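You operate a simulated robot arm through the tools that you are given. There is no shell and no other tool.

The job below is to be done with a simulated robot arm. You get a single attempt, and the scene is never put back.

JOB
Screw the yellow caster home in the blue leg and tighten the nut between the green and orange legs.
Fine: use the ring spanner and put it back; the cream caster stays.

It is judged by the outcome, as a careful person would: the job done as asked, and still so three seconds after it is handed in. It fails if anything else is knocked over, pushed out of place, dropped, spilled or broken.

ROBOT AND FRAMES
A 7-joint arm with a three-finger gripper, fixed in place. Base frame: the origin is at the foot of the arm, x ahead of it, y to its left, z up; the work surface is at about z = 800. Units: mm, degrees, N and s.
Its first joint turns from -166.0 to 166.0 degrees. Payload 2.69 kg.
The tool frame sits at the grasp point between the pads (the TCP): z along the fingers, y along the line on which they close. The tips reach 29 mm beyond it. The gripper opens to 120 mm. The gripper's body begins 78 mm behind the TCP.
Orientation is that of the tool frame in the base frame, as a unit quaternion [x, y, z, w]. With the fingers straight down and closing along the base's y, the tool's x points along the base's -x, its y along +y and its z along -z.

CONTROLS
- The arm moves only by the tool apply_moves. Its argument "increments" is text: rows parted by semicolons, each of 7 numbers parted by spaces: the closure, from 0 (fully open) to 1 (shut), then the shift along the tool's x, y, z in mm, then the turn, a rotation vector about the tool's x, y, z in degrees. In form: claw dx dy dz wx wy wz; .... A call has 1 to 20 rows; each row is the pose to reach, as a shift and turn from the pose commanded when the call began, along the tool's axes at that moment. A row lasts 0.2 s, in which the tool goes at most 50 mm and 8.6 degrees; a call with a longer step from one row to the next is refused whole, and so is a gripper value outside its range. Where a pose cannot be reached the arm comes as near as it can. A force on the tool above 40 N (or 10 N above the force at the start of the call, whichever is more), or a blocked arm, ends the call early, and 0.2 s more pass. Each finger halts on what it meets, pressing with about 32 N; the grip force reading is that of the motor and also rises with nothing between the fingers. The clock runs only during rows and for 0.2 s after the last one: add rows that repeat a pose to give the fingers time. The reply holds the time, the measured pose of the TCP, the force on the tool along the base axes, the opening and the grip force, in the units named above and with some noise, with the torque about the TCP (base axes, N m) and any sound that the robot's microphone picked up, and new pictures: "show" is both (left out), scene, wrist or none.
- Cameras (640 x 400 px; columns grow to the right, rows downward): "scene" is fixed at [50.4, -651.1, 1409.2]; the picture's right is [0.74, -0.68, 0.00], its down [-0.58, -0.63, -0.52] and it looks along [0.35, 0.38, -0.85] (base axes); focal length 214 px, centre (320, 200). "wrist" rides on the gripper at [63, 0, -104] in the tool frame; the picture's right is [0.00, 1.00, 0.00], its down [-0.83, 0.00, -0.56] and it looks along [-0.56, 0.00, 0.83] (tool axes); focal length 275 px, centre (320, 200). There is no depth. A picture from a camera that has moved, and an enlarged one, comes with that camera's place and axes in the base frame and with its lens.
- raise_lower(by): slides the trunk up (or, below 0, down) by that many mm; the arm rides with it, the base frame stays. It gives what a move gives, with no picture.
- zoom(camera, box): a new picture of the part [left, top, right, bottom] of that camera's present view, enlarged. The clock stands still meanwhile.
- job_done(): hands the job in; it is judged then, once.

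Nothing tells you positions but the pictures and the camera data. Unless the task says otherwise, let go and move clear before handing in.

The tools are called after "Request:" as a command line: name --argument value ..., lists and objects as JSON in quotes. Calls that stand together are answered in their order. apply_moves: Moves the arm, as the interface text tells. Its arguments: {"type":"object","properties":{"increments":{"type":"string"},"show":{"type":"string","enum":["both","scene","wrist","none"]}},"required":["increments"]} The other tools are called the same way: raise_lower (by) slides the trunk up or down; zoom (camera, box) takes an enlarged picture of a part of a camera's view; job_done () hands the job in.

At the start:

```text
clock: 0.0
eef_pos: [188.7, -546.3, 1220.1]
ee_rot: [-0.001, 1.0, 0.0, 0.0]
force: [-0.5, -0.4, 0.9]
torque: [-0.01, 0.0, 0.01]
finger_gap: 120.0
grasp_force: 0.1
trunk travel left (down, up): [-450.0, 136.0]
```

scene: 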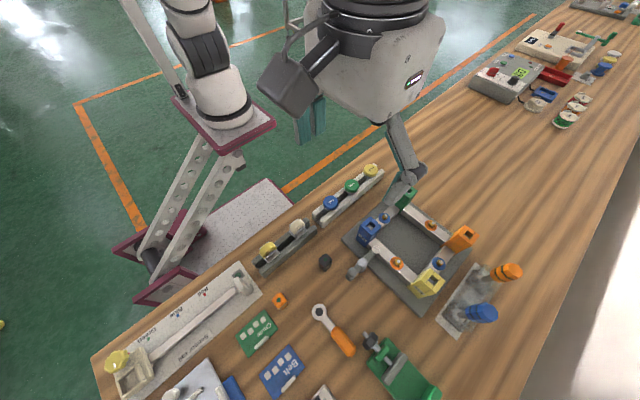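
wrist: 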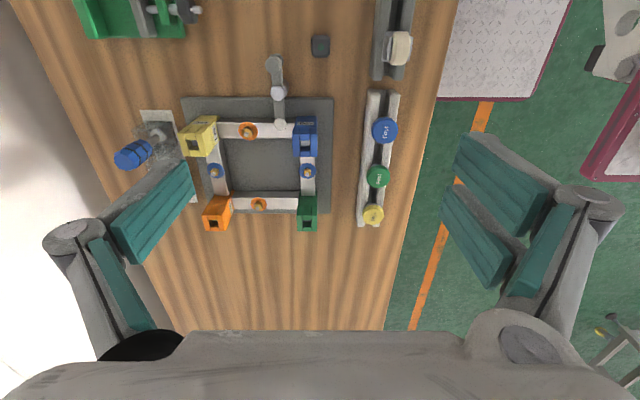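

I see a table with a square frame on a grey mat (blue, green, orange and yellow legs), racks of casters and bolts behind it, and several tools in front. I'll zoom in before moving anything.

Request:
zoom --camera "scene" --box '[330, 170, 490, 310]'

Request:
zoom --camera "scene" --box '[240, 150, 400, 290]'

Request:
zoom --camera "scene" --box '[90, 250, 270, 400]'

Request:
zoom --camera "scene" --box '[220, 270, 380, 400]'

Request:
zoom --camera "wrist" --box '[170, 40, 420, 240]'

Request:
zoom --camera "scene" --box '[350, 250, 530, 400]'

```text
2.86 times, centred on (410, 240) of scene
camera zoom: at [50.4, -651.1, 1409.2], right [0.74, -0.68, 0.0], down [-0.58, -0.63, -0.52], along [0.35, 0.38, -0.85], focal length 613 px, centre (63, 86)
```

zoom: 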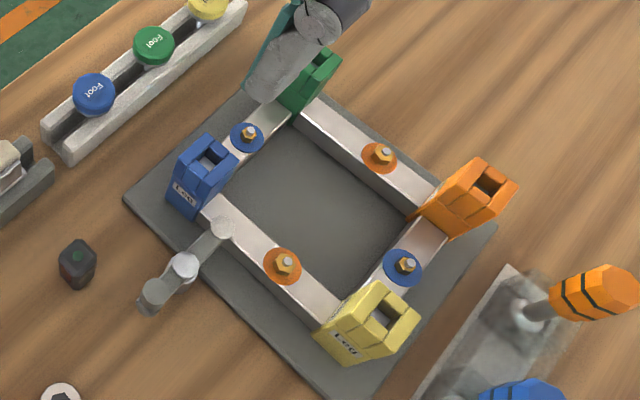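

```text
2.86 times, centred on (320, 220) of scene
camera zoom: at [50.4, -651.1, 1409.2], right [0.74, -0.68, 0.0], down [-0.58, -0.63, -0.52], along [0.35, 0.38, -0.85], focal length 613 px, centre (320, 143)
```

zoom: 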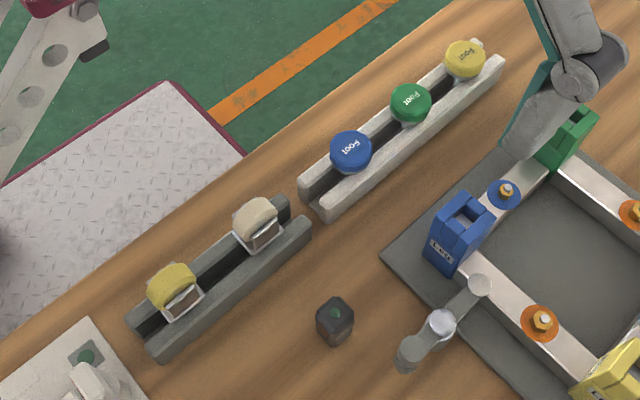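

```text
2.67 times, centred on (180, 325) of scene
camera zoom: at [50.4, -651.1, 1409.2], right [0.74, -0.68, 0.0], down [-0.58, -0.63, -0.52], along [0.35, 0.38, -0.85], focal length 572 px, centre (693, -133)
```

zoom: 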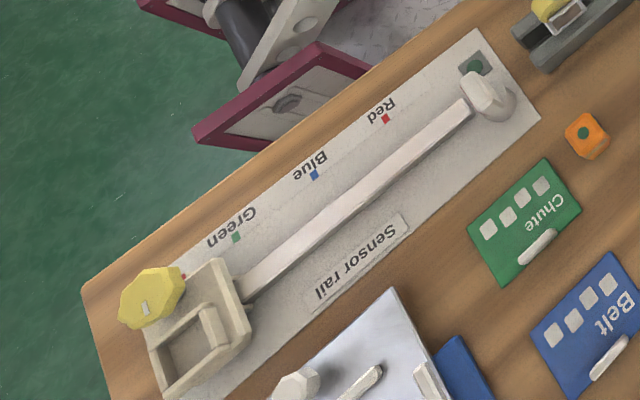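

```text
3.08 times, centred on (300, 335) of scene
camera zoom: at [50.4, -651.1, 1409.2], right [0.74, -0.68, 0.0], down [-0.58, -0.63, -0.52], along [0.35, 0.38, -0.85], focal length 660 px, centre (382, -215)
```

zoom: 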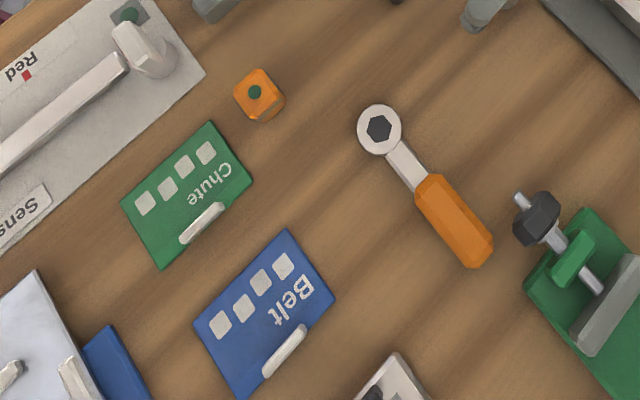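

```text
2.00 times, centred on (295, 140) of wrist
camera zoom: at [127.1, -545.5, 1325.2], right [0.0, 1.0, 0.0], down [0.83, 0.0, 0.56], along [0.56, 0.0, -0.83], focal length 551 px, centre (370, 320)
```

zoom: 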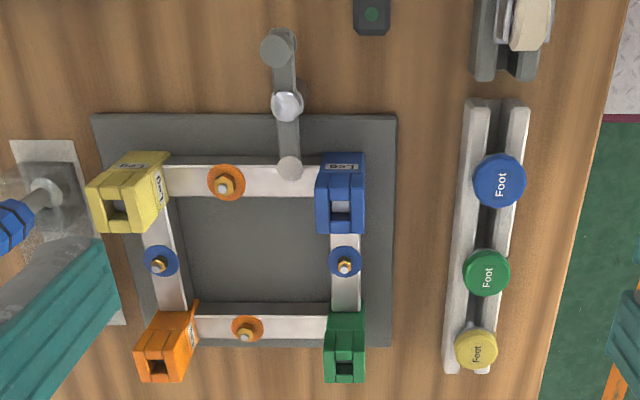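

```text
2.67 times, centred on (440, 325) of scene
camera zoom: at [50.4, -651.1, 1409.2], right [0.74, -0.68, 0.0], down [-0.58, -0.63, -0.52], along [0.35, 0.38, -0.85], focal length 572 px, centre (0, -133)
```

zoom: 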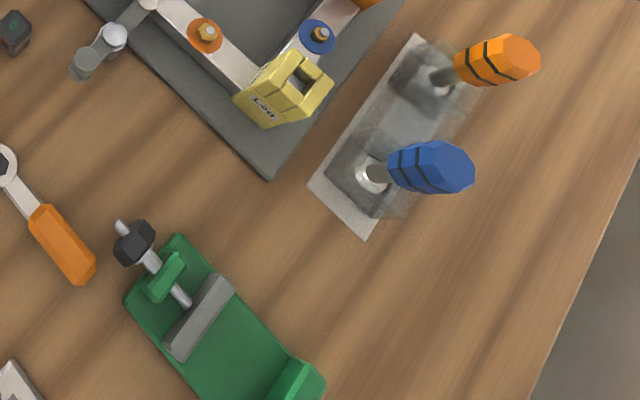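

The frame is centred near (380, -690), the ring spanner is near (76, -620) with its handle toward -y, and the yellow caster in the dark rack is near (73, -430). That caster is close to the base, so I'll move the wrist camera over for a better look.

Request:
apply_moves --increments "0 40 -10 0 0 0 0; 0 80 -20 0 0 0 0; 0 120 -30 0 0 0 0; 0 160 -40 0 0 0 0; 0 180 -50 0 0 0 0; 0 180 -50 0 0 0 0"

```text
clock: 1.4
eef_pos: [8.7, -596.2, 1221.3]
ee_rot: [0.0, 1.0, -0.001, 0.0]
force: [0.1, -0.4, -0.1]
torque: [-0.02, -0.02, -0.02]
finger_gap: 120.0
grasp_force: 0.0
trunk travel left (down, up): [-450.0, 136.0]
camera wrist: at [-54.4, -596.5, 1325.6], right [0.0, 1.0, 0.0], down [0.83, 0.0, 0.56], along [0.56, 0.0, -0.83], focal length 275 px, centre (320, 200)
```

scene: 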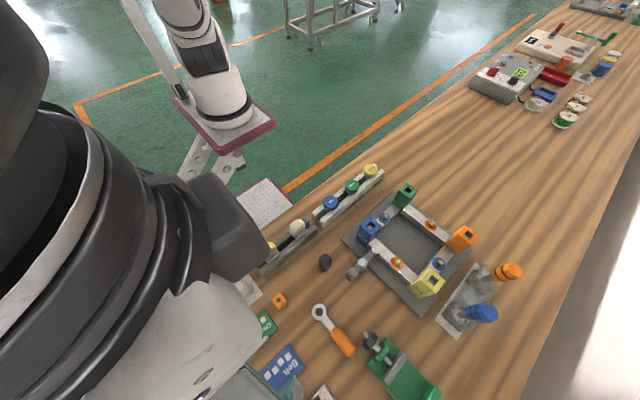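
wrist: 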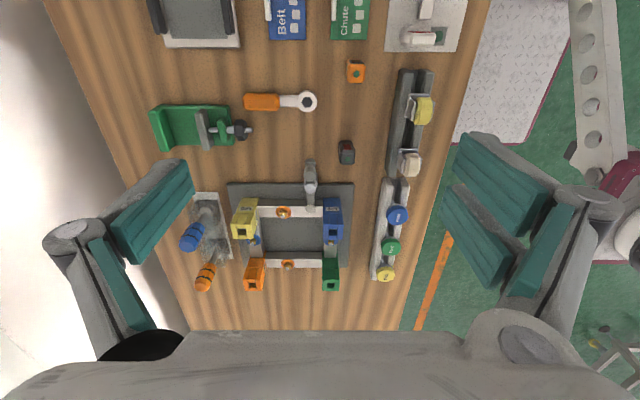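

Request:
zoom --camera "wrist" --box '[370, 60, 450, 110]'

Request:
zoom --camera "wrist" --box '[370, 60, 466, 180]'

Request:
zoom --camera "wrist" --box '[220, 150, 364, 300]'

Request:
zoom --camera "wrist" --box '[230, 80, 330, 142]'

Request:
zoom --camera "scene" --box '[370, 170, 490, 245]'

Request:
zoom --camera "scene" --box '[330, 200, 430, 290]'

```text
8.00 times, centred on (410, 85) of wrist
camera zoom: at [-54.4, -596.5, 1325.6], right [0.0, 1.0, 0.0], down [0.83, 0.0, 0.56], along [0.56, 0.0, -0.83], focal length 2202 px, centre (-400, 1120)
```

zoom: 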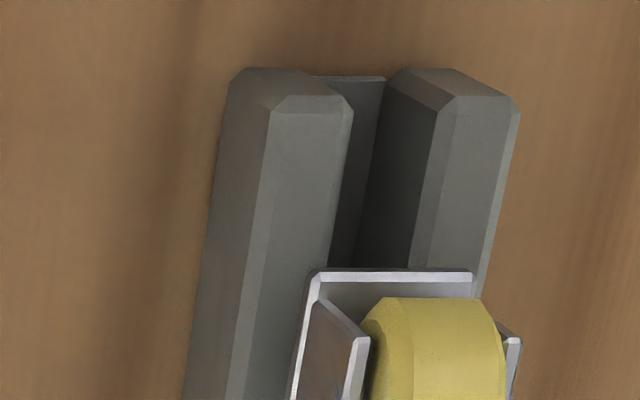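

```text
3.33 times, centred on (418, 120) of wrist
camera zoom: at [-54.4, -596.5, 1325.6], right [0.0, 1.0, 0.0], down [0.83, 0.0, 0.56], along [0.56, 0.0, -0.83], focal length 918 px, centre (-7, 467)
```

zoom: 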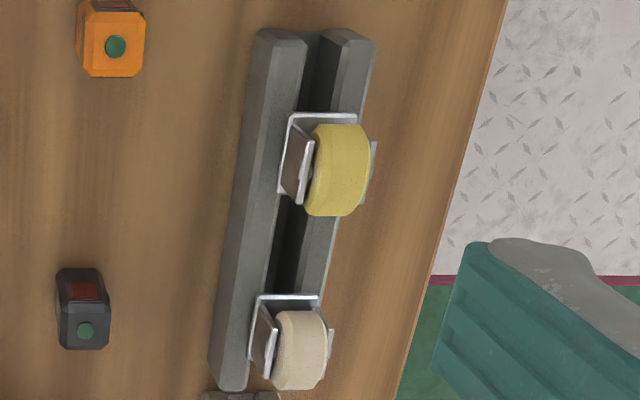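

```text
2.67 times, centred on (292, 225) of wrist
camera zoom: at [-54.4, -596.5, 1325.6], right [0.0, 1.0, 0.0], down [0.83, 0.0, 0.56], along [0.56, 0.0, -0.83], focal length 734 px, centre (395, 133)
```

zoom: 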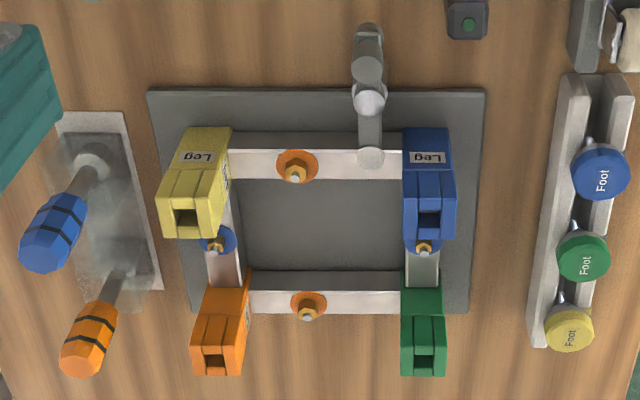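

```text
6.40 times, centred on (280, 111) of wrist
camera zoom: at [-54.4, -596.5, 1325.6], right [0.0, 1.0, 0.0], down [0.83, 0.0, 0.56], along [0.56, 0.0, -0.83], focal length 1762 px, centre (576, 770)
```

zoom: 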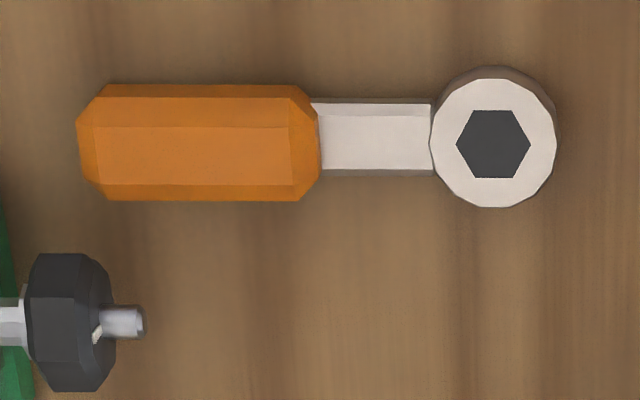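

```text
5.33 times, centred on (430, 208) of scene
camera zoom: at [50.4, -651.1, 1409.2], right [0.74, -0.68, 0.0], down [-0.58, -0.63, -0.52], along [0.35, 0.38, -0.85], focal length 1144 px, centre (-267, 160)
```

zoom: 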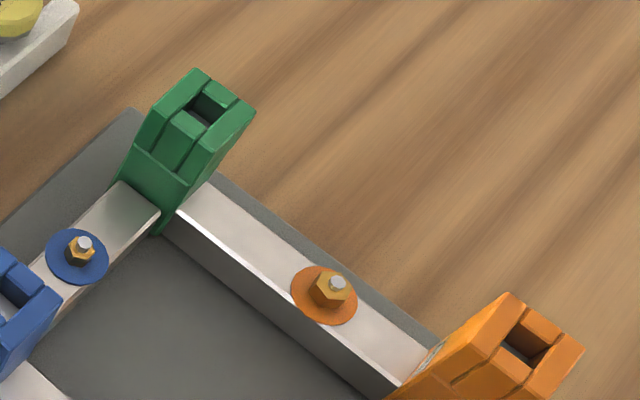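

```text
4.44 times, centred on (380, 245) of scene
camera zoom: at [50.4, -651.1, 1409.2], right [0.74, -0.68, 0.0], down [-0.58, -0.63, -0.52], along [0.35, 0.38, -0.85], focal length 953 px, centre (53, 0)
```

zoom: 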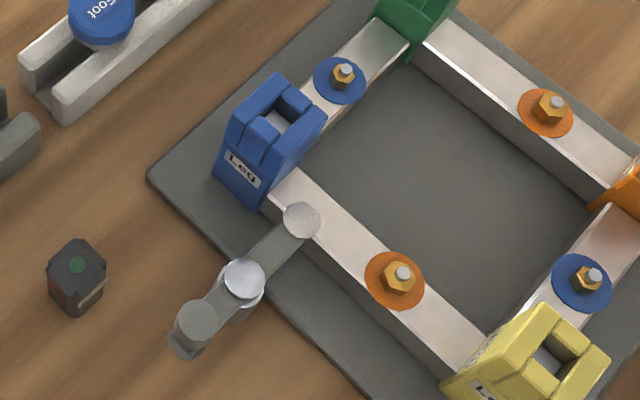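

The yellow caster stands wheel-up in the dark rack near (75, -427), with its fork plates facing ±y. I'll test whether the arm can reach straight down over it, starting from well above.

Request:
apply_moves --increments "0 -15 40 10 0 0 0; 0 -30 80 20 0 0 0; 0 -45 120 40 0 0 0; 0 -60 150 60 0 0 0; 0 -66 166 70 0 0 0; 0 -66 166 70 0 0 0"

```text
clock: 2.8
eef_pos: [74.3, -429.5, 1153.4]
ee_rot: [-0.001, 1.0, -0.001, -0.001]
force: [0.6, -0.4, 0.3]
torque: [0.0, 0.0, -0.02]
finger_gap: 120.2
grasp_force: 0.0
trunk travel left (down, up): [-450.0, 136.0]
camera wrist: at [11.5, -428.7, 1257.3], right [0.0, 1.0, 0.0], down [0.83, 0.0, 0.56], along [0.56, 0.0, -0.83], focal length 275 px, centre (320, 200)
```

scene: 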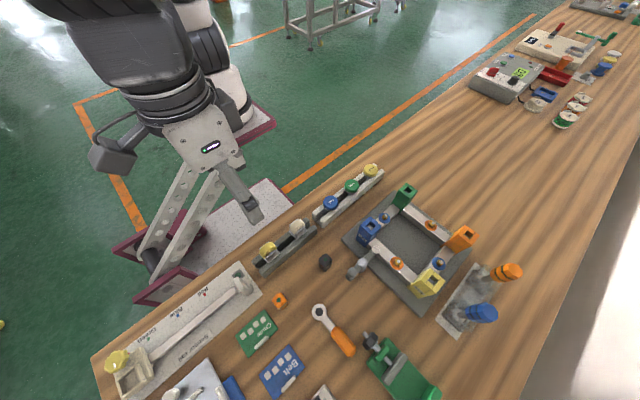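
wrist: 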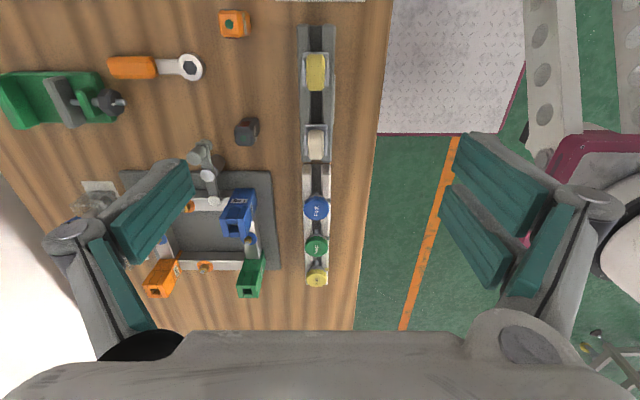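

The arm reaches over the caster at this height, and lowering the trunk can bring it the rest of the way down. I'll look closely at the casters from here.

Request:
zoom --camera "wrist" --box '[280, 20, 360, 170]'

Request:
zoom --camera "wrist" --box '[285, 30, 349, 105]'

Request:
zoom --camera "scene" --box '[245, 205, 325, 280]'

Request:
zoom --camera "wrist" --box '[205, 170, 285, 300]'

```text
2.67 times, centred on (320, 95) of wrist
camera zoom: at [11.5, -428.7, 1257.3], right [0.0, 1.0, 0.0], down [0.83, 0.0, 0.56], along [0.56, 0.0, -0.83], focal length 734 px, centre (320, 480)
```

zoom: 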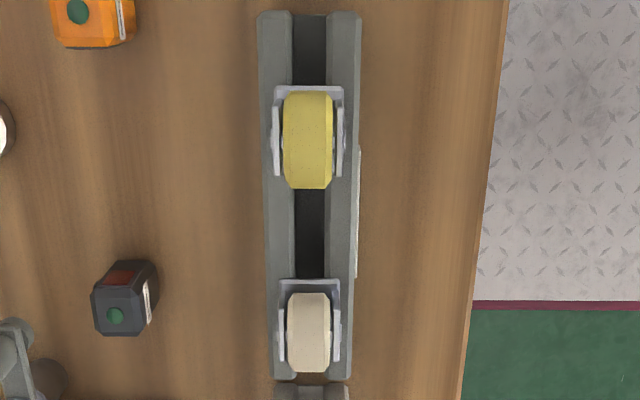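

```text
5.33 times, centred on (317, 68) of wrist
camera zoom: at [11.5, -428.7, 1257.3], right [0.0, 1.0, 0.0], down [0.83, 0.0, 0.56], along [0.56, 0.0, -0.83], focal length 1468 px, centre (336, 907)
```

zoom: 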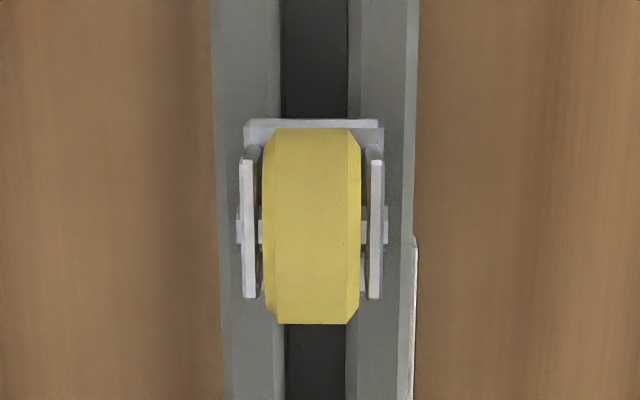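

```text
5.33 times, centred on (285, 242) of scene
camera zoom: at [50.4, -651.1, 1409.2], right [0.74, -0.68, 0.0], down [-0.58, -0.63, -0.52], along [0.35, 0.38, -0.85], focal length 1144 px, centre (507, -27)
```

zoom: 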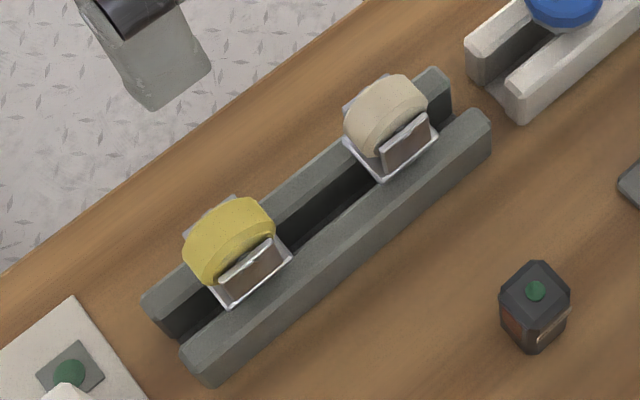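

```text
3.08 times, centred on (245, 235) of wrist
camera zoom: at [11.5, -428.7, 1257.3], right [0.0, 1.0, 0.0], down [0.83, 0.0, 0.56], along [0.56, 0.0, -0.83], focal length 847 px, centre (551, 92)
```

zoom: 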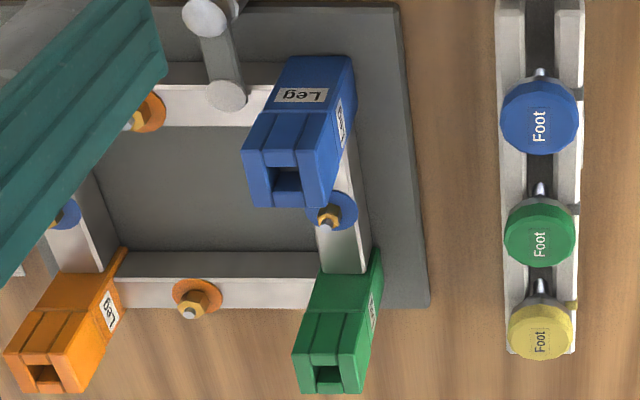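

The caster's fork plates are about 37 mm apart along y, centred near (77, -435). I'll lower the trunk part of the way and look again to get better depth.

Request:
raise_lower --by -150

Request:
apply_moves --increments "0 -2 -5 0 0 0 0; 0 -2 -5 0 0 0 0"

Request:
zoom --camera "wrist" --box '[240, 0, 400, 100]'

```text
clock: 4.5
eef_pos: [74.8, -430.2, 1000.2]
ee_rot: [0.0, 1.0, -0.001, 0.0]
force: [0.2, 0.1, 0.5]
torque: [-0.03, 0.0, -0.01]
finger_gap: 120.0
grasp_force: 0.1
trunk travel left (down, up): [-300.0, 286.0]
```

```text
clock: 5.2
eef_pos: [78.4, -435.2, 1000.5]
ee_rot: [0.0, 1.0, 0.0, 0.0]
force: [-0.2, 0.2, 0.6]
torque: [-0.03, 0.02, -0.01]
finger_gap: 120.0
grasp_force: 0.0
trunk travel left (down, up): [-300.0, 286.0]
camera wrist: at [14.8, -435.1, 1104.9], right [0.0, 1.0, 0.0], down [0.83, 0.0, 0.56], along [0.56, 0.0, -0.83], focal length 275 px, centre (320, 200)
```

scene: 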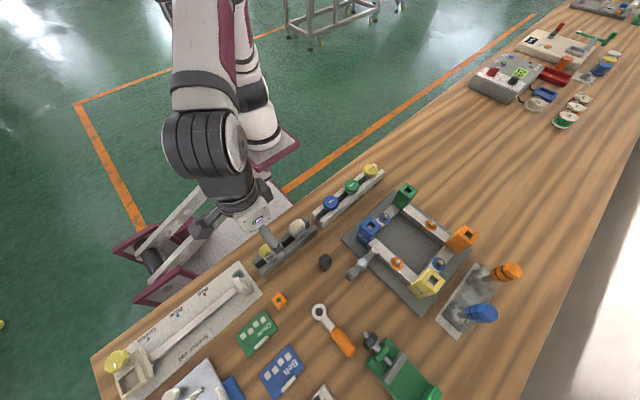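
wrist: 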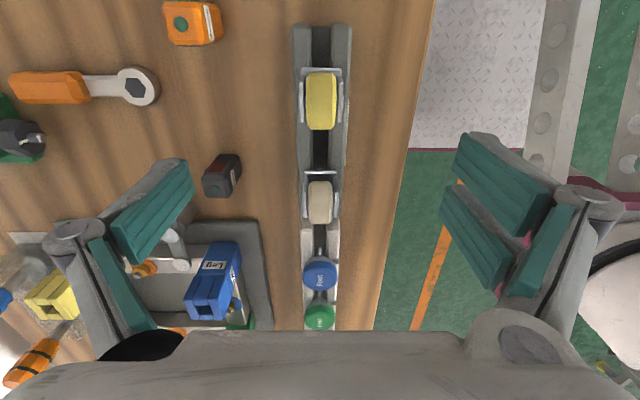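

```text
4.00 times, centred on (320, 50) of wrist
camera zoom: at [14.8, -435.1, 1104.9], right [0.0, 1.0, 0.0], down [0.83, 0.0, 0.56], along [0.56, 0.0, -0.83], focal length 1101 px, centre (320, 800)
```

zoom: 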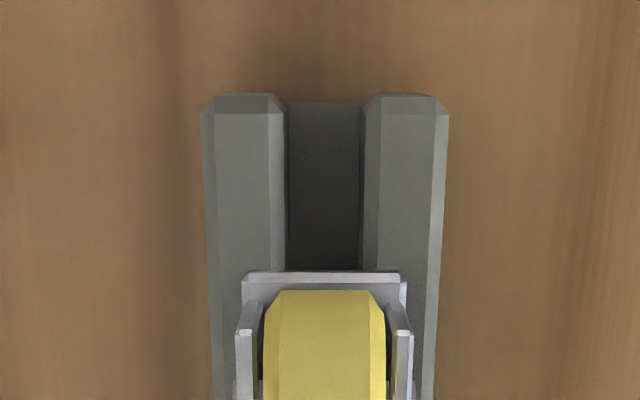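

The base plate top looks to be about z 843 and the wheel top about z 890, centred at y ≈ -434. I'll zoom in on the whole caster for the fork dimensions.

Request:
zoom --camera "wrist" --box '[280, 50, 360, 140]'

Request:
zoom --camera "scene" --box '[230, 190, 320, 285]'

```text
4.44 times, centred on (320, 95) of wrist
camera zoom: at [14.8, -435.1, 1104.9], right [0.0, 1.0, 0.0], down [0.83, 0.0, 0.56], along [0.56, 0.0, -0.83], focal length 1224 px, centre (320, 667)
```

zoom: 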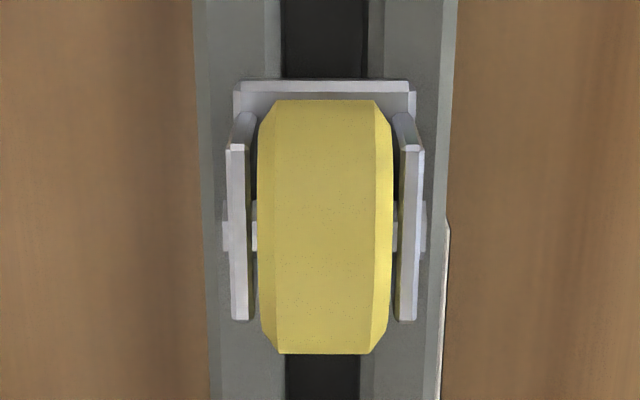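

```text
4.21 times, centred on (275, 238) of scene
camera zoom: at [50.4, -651.1, 1409.2], right [0.74, -0.68, 0.0], down [-0.58, -0.63, -0.52], along [0.35, 0.38, -0.85], focal length 903 px, centre (510, 42)
```

zoom: 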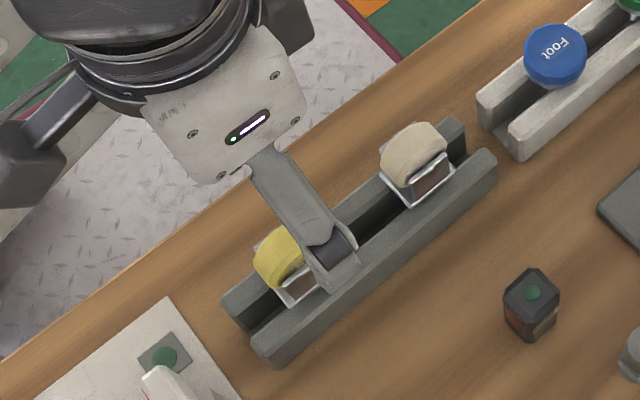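

The fork's axle sits near z 870 to 880 and x ≈ 74. I'll lower further with the fingers open either side of it and check the alignment against the point where the TCP projects in the image (row ≈187).

Request:
raise_lower --by -90

Request:
apply_moves --increments "0 3 0 0 0 0 0; 0 3 0 0 0 0 0"

```text
clock: 6.4
eef_pos: [77.8, -435.0, 910.7]
ee_rot: [0.0, 1.0, 0.0, 0.0]
force: [-0.4, -0.9, 0.9]
torque: [0.02, -0.01, 0.0]
finger_gap: 120.0
grasp_force: 0.1
trunk travel left (down, up): [-210.0, 376.0]
```

```text
clock: 7.0
eef_pos: [74.8, -435.0, 910.2]
ee_rot: [0.0, 1.0, 0.0, 0.0]
force: [0.4, 0.7, 0.1]
torque: [0.0, 0.02, 0.01]
finger_gap: 120.2
grasp_force: 0.0
trunk travel left (down, up): [-210.0, 376.0]
camera wrist: at [12.0, -435.0, 1014.9], right [0.0, 1.0, 0.0], down [0.83, 0.0, 0.56], along [0.56, 0.0, -0.83], focal length 275 px, centre (320, 200)
```

scene: 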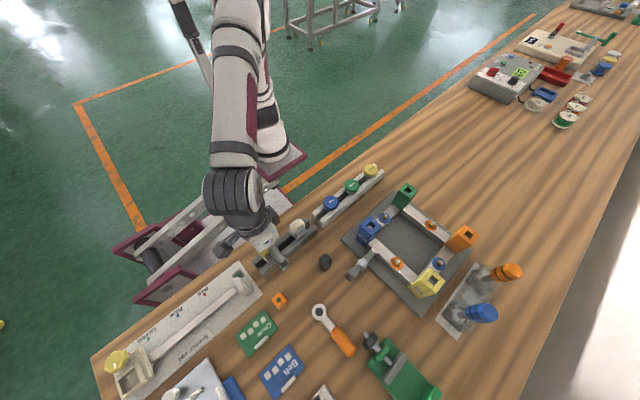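
wrist: 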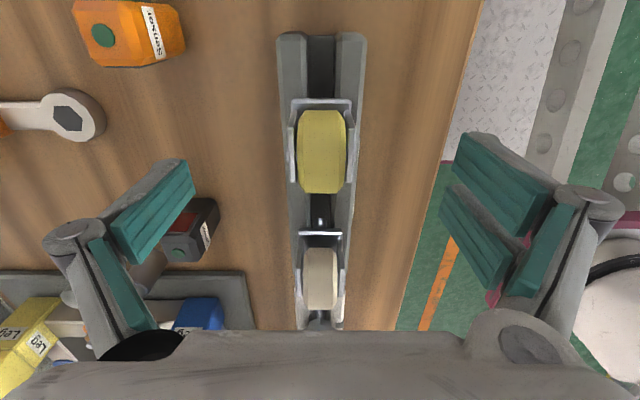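

Request:
zoom --camera "wrist" --box '[260, 80, 380, 220]'

Request:
zoom --camera "scene" --box '[235, 205, 325, 280]'

```text
2.86 times, centred on (320, 150) of wrist
camera zoom: at [12.0, -435.0, 1014.9], right [0.0, 1.0, 0.0], down [0.83, 0.0, 0.56], along [0.56, 0.0, -0.83], focal length 786 px, centre (320, 343)
```

zoom: 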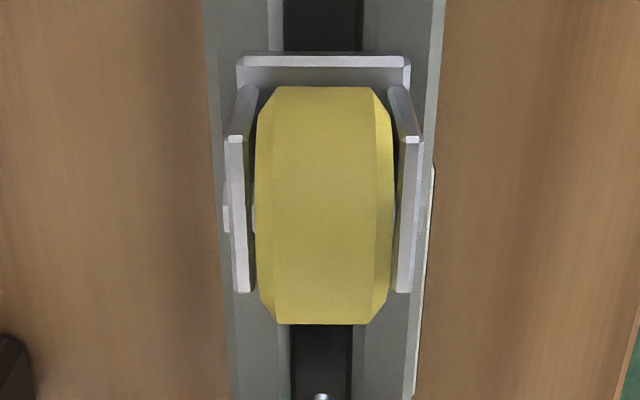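

```text
5.33 times, centred on (280, 242) of scene
camera zoom: at [50.4, -651.1, 1409.2], right [0.74, -0.68, 0.0], down [-0.58, -0.63, -0.52], along [0.35, 0.38, -0.85], focal length 1144 px, centre (533, -27)
```

zoom: 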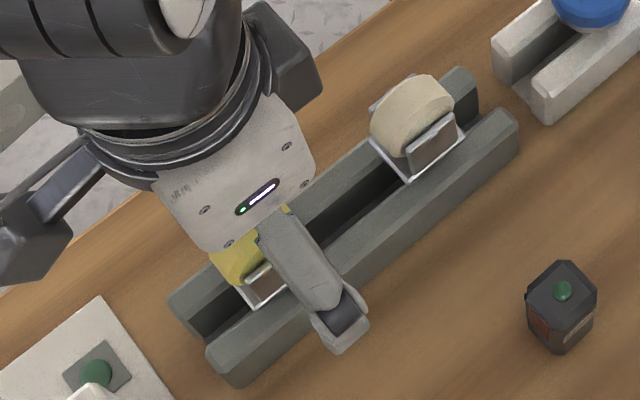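

A caster can have its axle offset from its stem, so I'll look at the cream caster's stem, which is visible in the slot, to learn that geometry.

Request:
zoom --camera "wrist" --box '[280, 195, 360, 335]'

Request:
zoom --camera "wrist" --box '[295, 205, 345, 245]'

```text
2.86 times, centred on (320, 265) of wrist
camera zoom: at [12.0, -435.0, 1014.9], right [0.0, 1.0, 0.0], down [0.83, 0.0, 0.56], along [0.56, 0.0, -0.83], focal length 786 px, centre (320, 14)
```

zoom: 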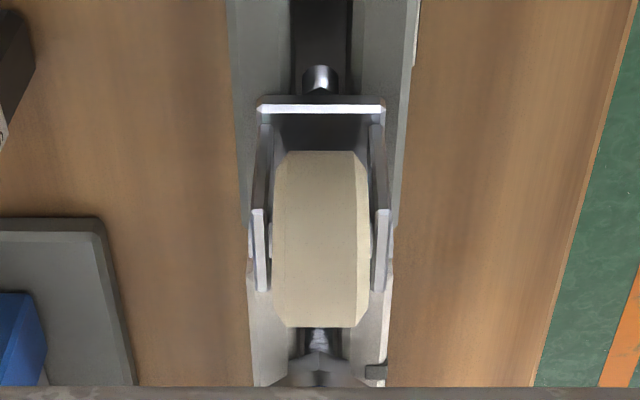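

```text
10.00 times, centred on (320, 225) of wrist
camera zoom: at [12.0, -435.0, 1014.9], right [0.0, 1.0, 0.0], down [0.83, 0.0, 0.56], along [0.56, 0.0, -0.83], focal length 2753 px, centre (320, -50)
```

zoom: 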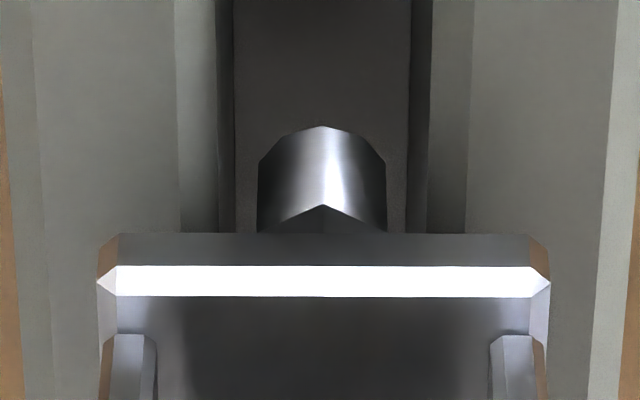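

The cream caster shows the stem sits at the centre of a base plate about 34.5 mm square, so the yellow stem should be near (71, -434). I'll centre on that, go down with the tips just above the base plate, and close on the fork plates.

Request:
apply_moves --increments "0 3.8 0.7 0 0 0 0; 0 3.8 0.7 10 0 0 0; 0 3.8 0.7 20 0 0 0; 0.3 3.8 0.7 20 0 0 0; 0.5 3.8 0.7 20 0 0 0; 0.62 3.8 0.7 20 0 0 0; 0.62 3.8 0.7 20 0 0 0"

Request:
zoom --camera "wrist" --box '[240, 80, 400, 240]'

Request:
zoom --camera "scene" --box '[235, 205, 325, 280]'

```text
clock: 8.6
eef_pos: [71.1, -435.0, 889.7]
ee_rot: [0.0, 1.0, 0.0, 0.0]
force: [-0.2, -0.2, -1.1]
torque: [0.0, -0.01, 0.01]
finger_gap: 45.4
grasp_force: 0.0
trunk travel left (down, up): [-210.0, 376.0]
camera wrist: at [8.4, -434.3, 994.5], right [0.0, 1.0, 0.0], down [0.83, 0.0, 0.56], along [0.56, 0.0, -0.83], focal length 275 px, centre (320, 200)
```

scene: 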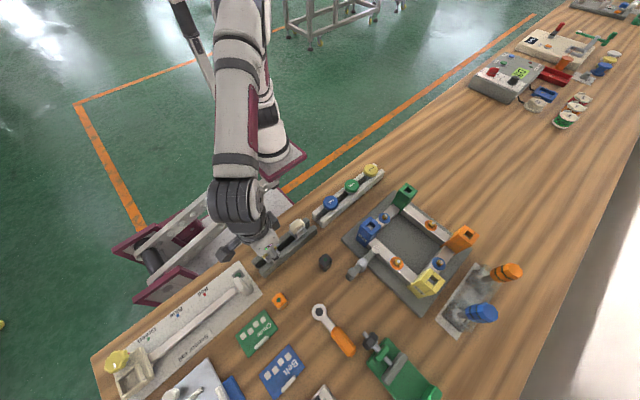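
wrist: 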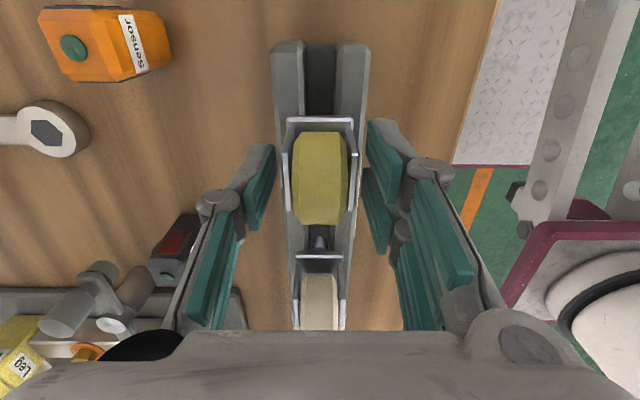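

```text
2.50 times, centred on (320, 160) of wrist
camera zoom: at [8.4, -434.3, 994.5], right [0.0, 1.0, 0.0], down [0.83, 0.0, 0.56], along [0.56, 0.0, -0.83], focal length 688 px, centre (320, 300)
```

zoom: 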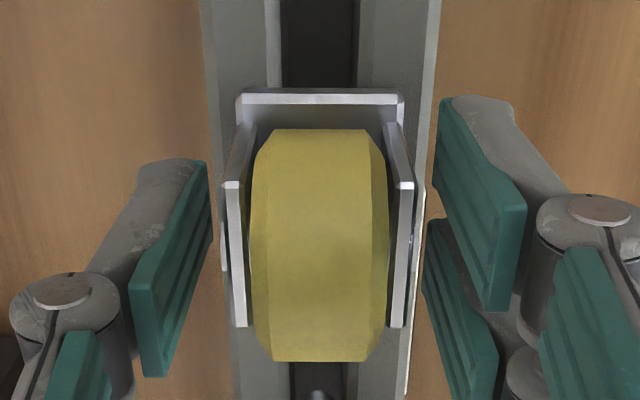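

```text
5.33 times, centred on (280, 242) of scene
camera zoom: at [50.4, -651.1, 1409.2], right [0.74, -0.68, 0.0], down [-0.58, -0.63, -0.52], along [0.35, 0.38, -0.85], focal length 1144 px, centre (533, -27)
```

zoom: 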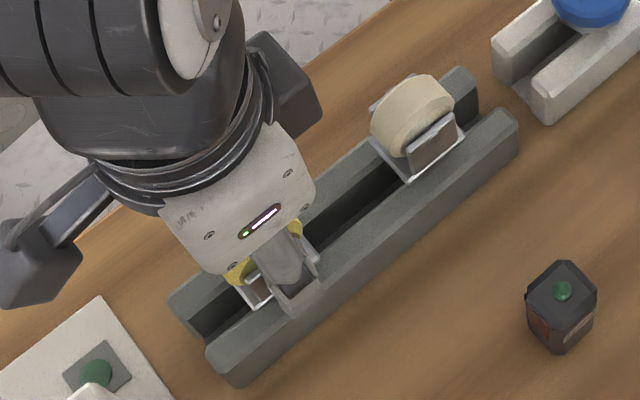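

The fingers sit evenly either side of the fork. I'll close the grip now.

Request:
apply_moves --increments "0.7 0 0 0 0 0 0; 1 0 0 0 0 0 0; 1 0 0 0 0 0 0; 1 0 0 0 0 0 0"

Request:
zoom --camera "wrist" --box '[240, 80, 400, 240]'

```text
clock: 9.6
eef_pos: [70.5, -435.3, 891.1]
ee_rot: [0.0, 1.0, 0.0, 0.001]
force: [-0.2, -0.5, -0.4]
torque: [-0.03, -0.03, -0.05]
finger_gap: 33.4
grasp_force: 31.6
trunk travel left (down, up): [-210.0, 376.0]
camera wrist: at [8.4, -434.2, 994.5], right [0.0, 1.0, 0.0], down [0.83, 0.0, 0.56], along [0.56, 0.0, -0.83], focal length 275 px, centre (320, 200)
```

scene: 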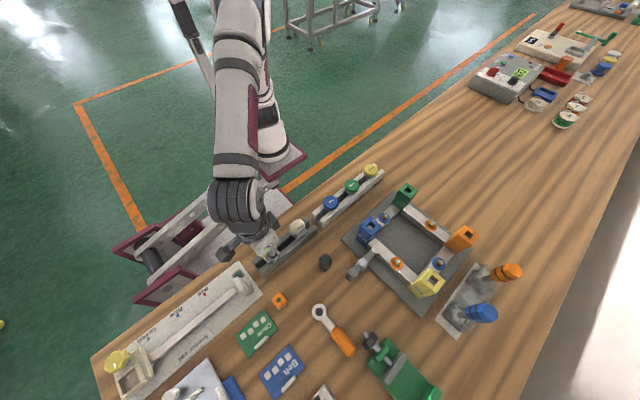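
wrist: 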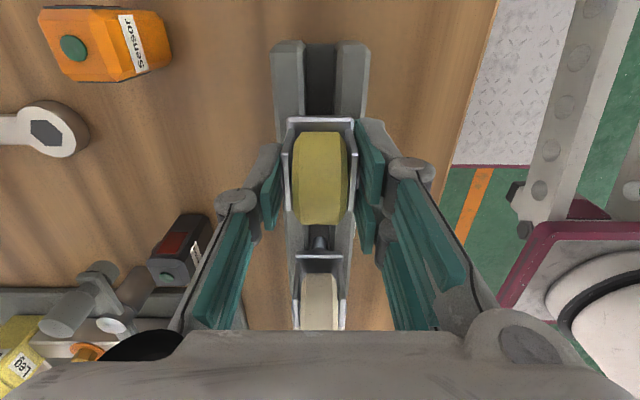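

```text
2.50 times, centred on (320, 160) of wrist
camera zoom: at [8.4, -434.2, 994.5], right [0.0, 1.0, 0.0], down [0.83, 0.0, 0.56], along [0.56, 0.0, -0.83], focal length 688 px, centre (320, 300)
```

zoom: 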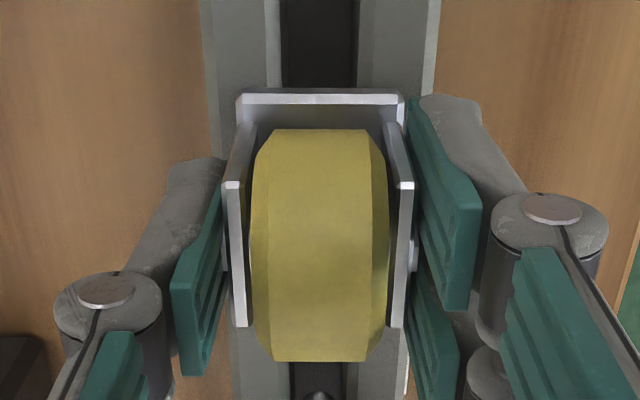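

I have a 33.4 mm grip on the fork at full grip force. I'll lift by raising the trunk.

Request:
raise_lower --by 150

Request:
apply_moves --increments "1 0 0 0 0 0 0; 1 0 0 0 0 0 0"

Request:
zoom --camera "scene" --box '[200, 170, 320, 280]'

Request:
zoom --camera "wrist" --box '[240, 80, 400, 240]'

```text
clock: 11.3
eef_pos: [71.4, -434.8, 1040.3]
ee_rot: [0.0, 1.0, 0.0, -0.001]
force: [1.1, -1.0, -1.7]
torque: [-0.01, 0.02, 0.04]
finger_gap: 33.5
grasp_force: 31.5
trunk travel left (down, up): [-360.0, 226.0]
```

```text
clock: 11.9
eef_pos: [70.5, -435.5, 1040.0]
ee_rot: [-0.001, 1.0, 0.0, 0.0]
force: [0.1, -0.4, -1.2]
torque: [0.02, -0.01, -0.03]
finger_gap: 33.6
grasp_force: 32.0
trunk travel left (down, up): [-360.0, 226.0]
camera wrist: at [8.4, -433.8, 1145.2], right [0.0, 1.0, 0.0], down [0.83, 0.0, 0.56], along [0.56, 0.0, -0.83], focal length 275 px, centre (320, 200)
```

scene: 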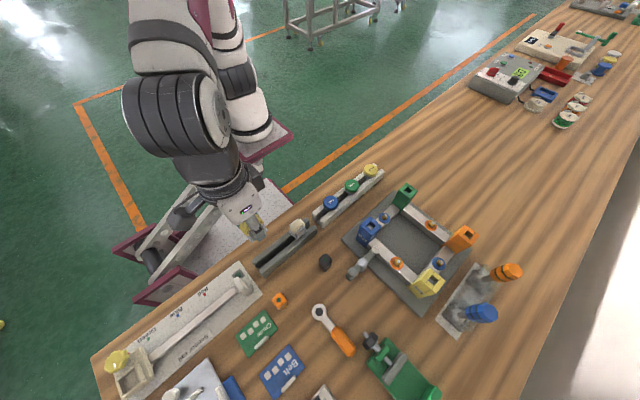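
wrist: 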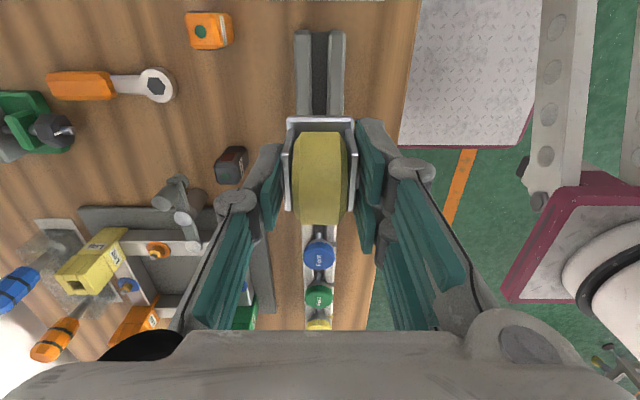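

```text
3.64 times, centred on (260, 225) of scene
camera zoom: at [50.4, -651.1, 1409.2], right [0.74, -0.68, 0.0], down [-0.58, -0.63, -0.52], along [0.35, 0.38, -0.85], focal length 780 px, centre (538, 109)
```

zoom: 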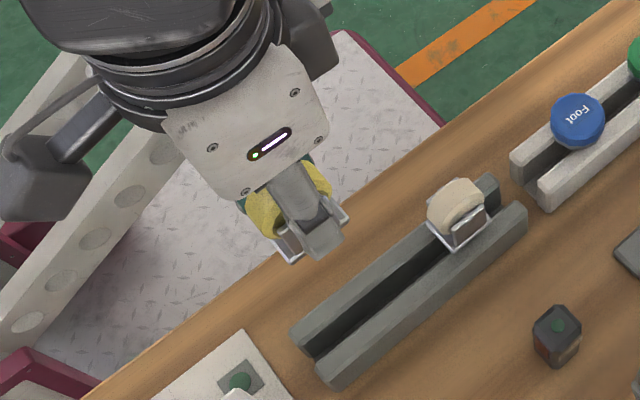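

```text
2.50 times, centred on (320, 160) of wrist
camera zoom: at [8.4, -433.8, 1145.2], right [0.0, 1.0, 0.0], down [0.83, 0.0, 0.56], along [0.56, 0.0, -0.83], focal length 688 px, centre (320, 300)
```

zoom: 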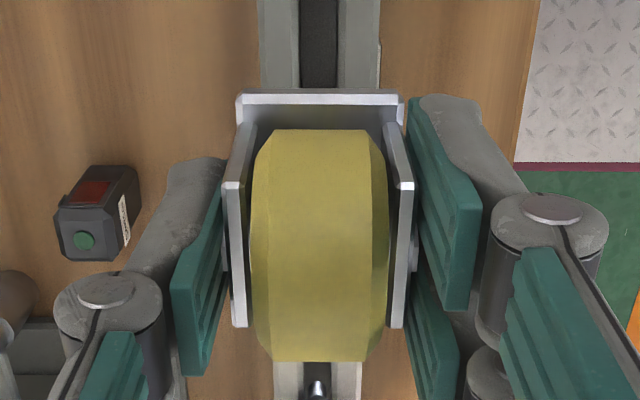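

The caster came up cleanly and hasn't shifted in the grip. I'll move to a viewpoint where the wrist camera sees the top of the blue leg clear of the held caster.

Request:
apply_moves --increments "1 -30 -2 -2 0 0 0; 1 -70 -6 -5 0 0 0; 1 -110 -10 -5 0 0 0; 1 -150 -12 -5 0 0 0; 1 -180 -15 -5 0 0 0; 1 -191 -15 -5 0 0 0; 1 -191 -15 -5 0 0 0"

Request:
zoom --camera "wrist" --box '[140, 90, 260, 190]'

Request:
zoom --camera "scene" --box '[340, 190, 400, 260]'

```text
clock: 13.6
eef_pos: [262.1, -448.5, 1043.8]
ee_rot: [0.0, 1.0, 0.0, 0.0]
force: [-0.4, -0.8, -1.1]
torque: [-0.02, 0.02, 0.01]
finger_gap: 33.6
grasp_force: 31.8
trunk travel left (down, up): [-360.0, 226.0]
camera wrist: at [200.6, -448.0, 1148.7], right [0.0, 1.0, 0.0], down [0.83, 0.0, 0.56], along [0.56, 0.0, -0.83], focal length 275 px, centre (320, 200)
```

scene: 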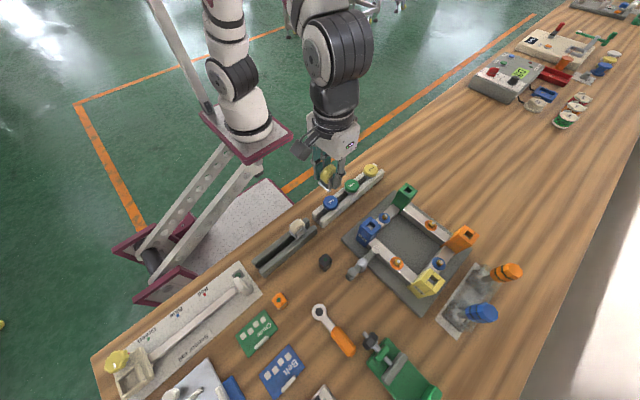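
wrist: 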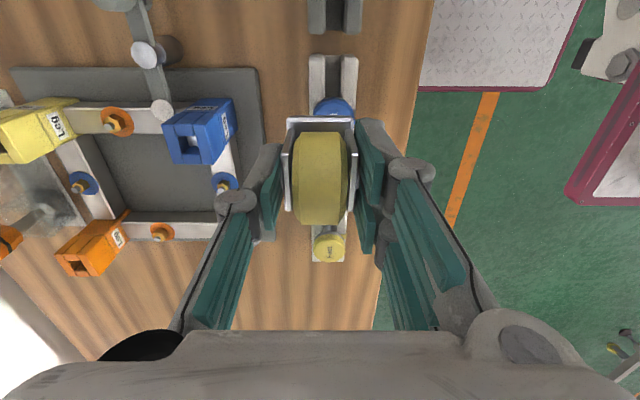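

```text
4.00 times, centred on (200, 140) of wrist
camera zoom: at [200.6, -448.0, 1148.7], right [0.0, 1.0, 0.0], down [0.83, 0.0, 0.56], along [0.56, 0.0, -0.83], focal length 1101 px, centre (800, 440)
```

zoom: 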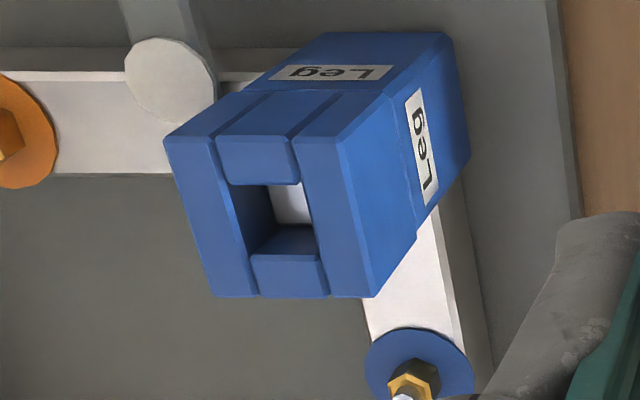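

```text
5.71 times, centred on (370, 225) of scene
camera zoom: at [50.4, -651.1, 1409.2], right [0.74, -0.68, 0.0], down [-0.58, -0.63, -0.52], along [0.35, 0.38, -0.85], focal length 1226 px, centre (34, 57)
```

zoom: 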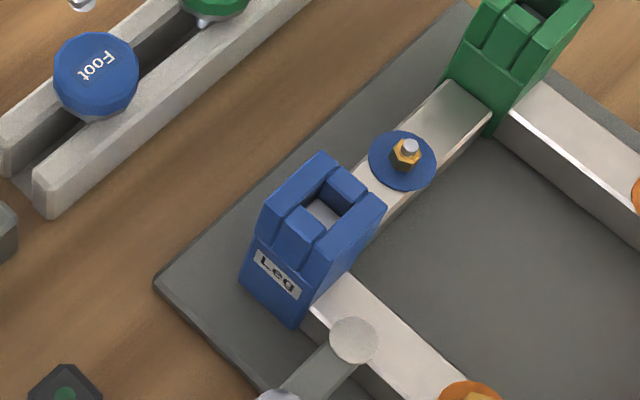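

The blue leg's top centre triangulates to about (300.6, -569.7, 908), with good agreement between cameras. I'll bring the caster over it with clearance and check from the scene camera.

Request:
apply_moves --increments "1 -8 -30 0 0 0 0; 1 -18 -60 5 0 0 0; 1 -28 -90 15 0 0 0; 1 -36 -112 25 0 0 0; 1 -39 -120.5 30 0 0 0; 1 -39 -120.5 30 0 0 0"

Request:
zoom --camera "scene" --box '[310, 150, 430, 260]'

Request:
zoom --camera "wrist" --box '[240, 80, 400, 240]'

```text
clock: 14.9
eef_pos: [301.7, -569.3, 1016.0]
ee_rot: [-0.001, 1.0, 0.0, 0.0]
force: [0.2, -0.3, -1.3]
torque: [-0.01, 0.04, -0.02]
finger_gap: 33.6
grasp_force: 31.6
trunk travel left (down, up): [-360.0, 226.0]
camera wrist: at [238.4, -569.0, 1119.7], right [0.0, 1.0, 0.0], down [0.83, 0.0, 0.56], along [0.56, 0.0, -0.83], focal length 275 px, centre (320, 200)
```

scene: 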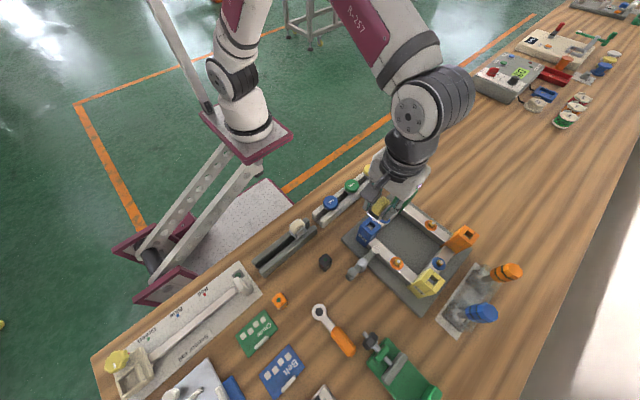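
wrist: 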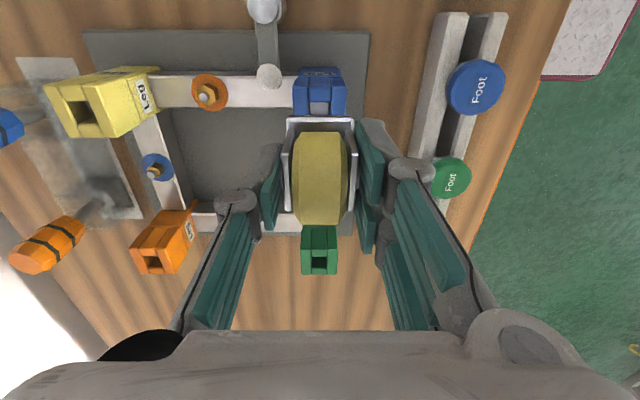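

```text
3.64 times, centred on (370, 205) of scene
camera zoom: at [50.4, -651.1, 1409.2], right [0.74, -0.68, 0.0], down [-0.58, -0.63, -0.52], along [0.35, 0.38, -0.85], focal length 780 px, centre (138, 182)
```

zoom: 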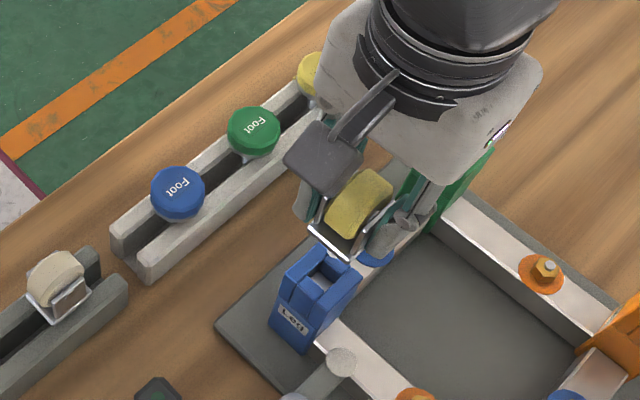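

```text
2.50 times, centred on (320, 160) of wrist
camera zoom: at [238.4, -569.0, 1119.7], right [0.0, 1.0, 0.0], down [0.83, 0.0, 0.56], along [0.56, 0.0, -0.83], focal length 688 px, centre (320, 300)
```

zoom: 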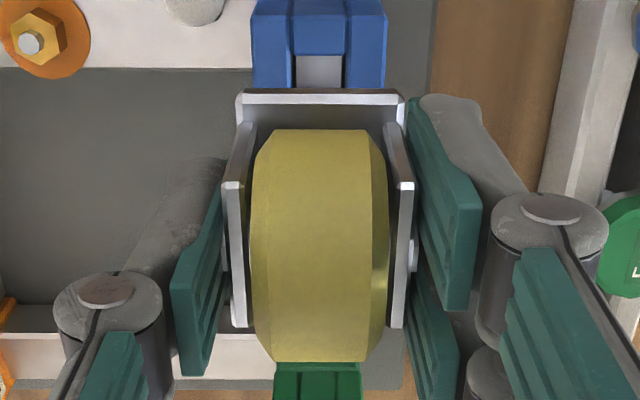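

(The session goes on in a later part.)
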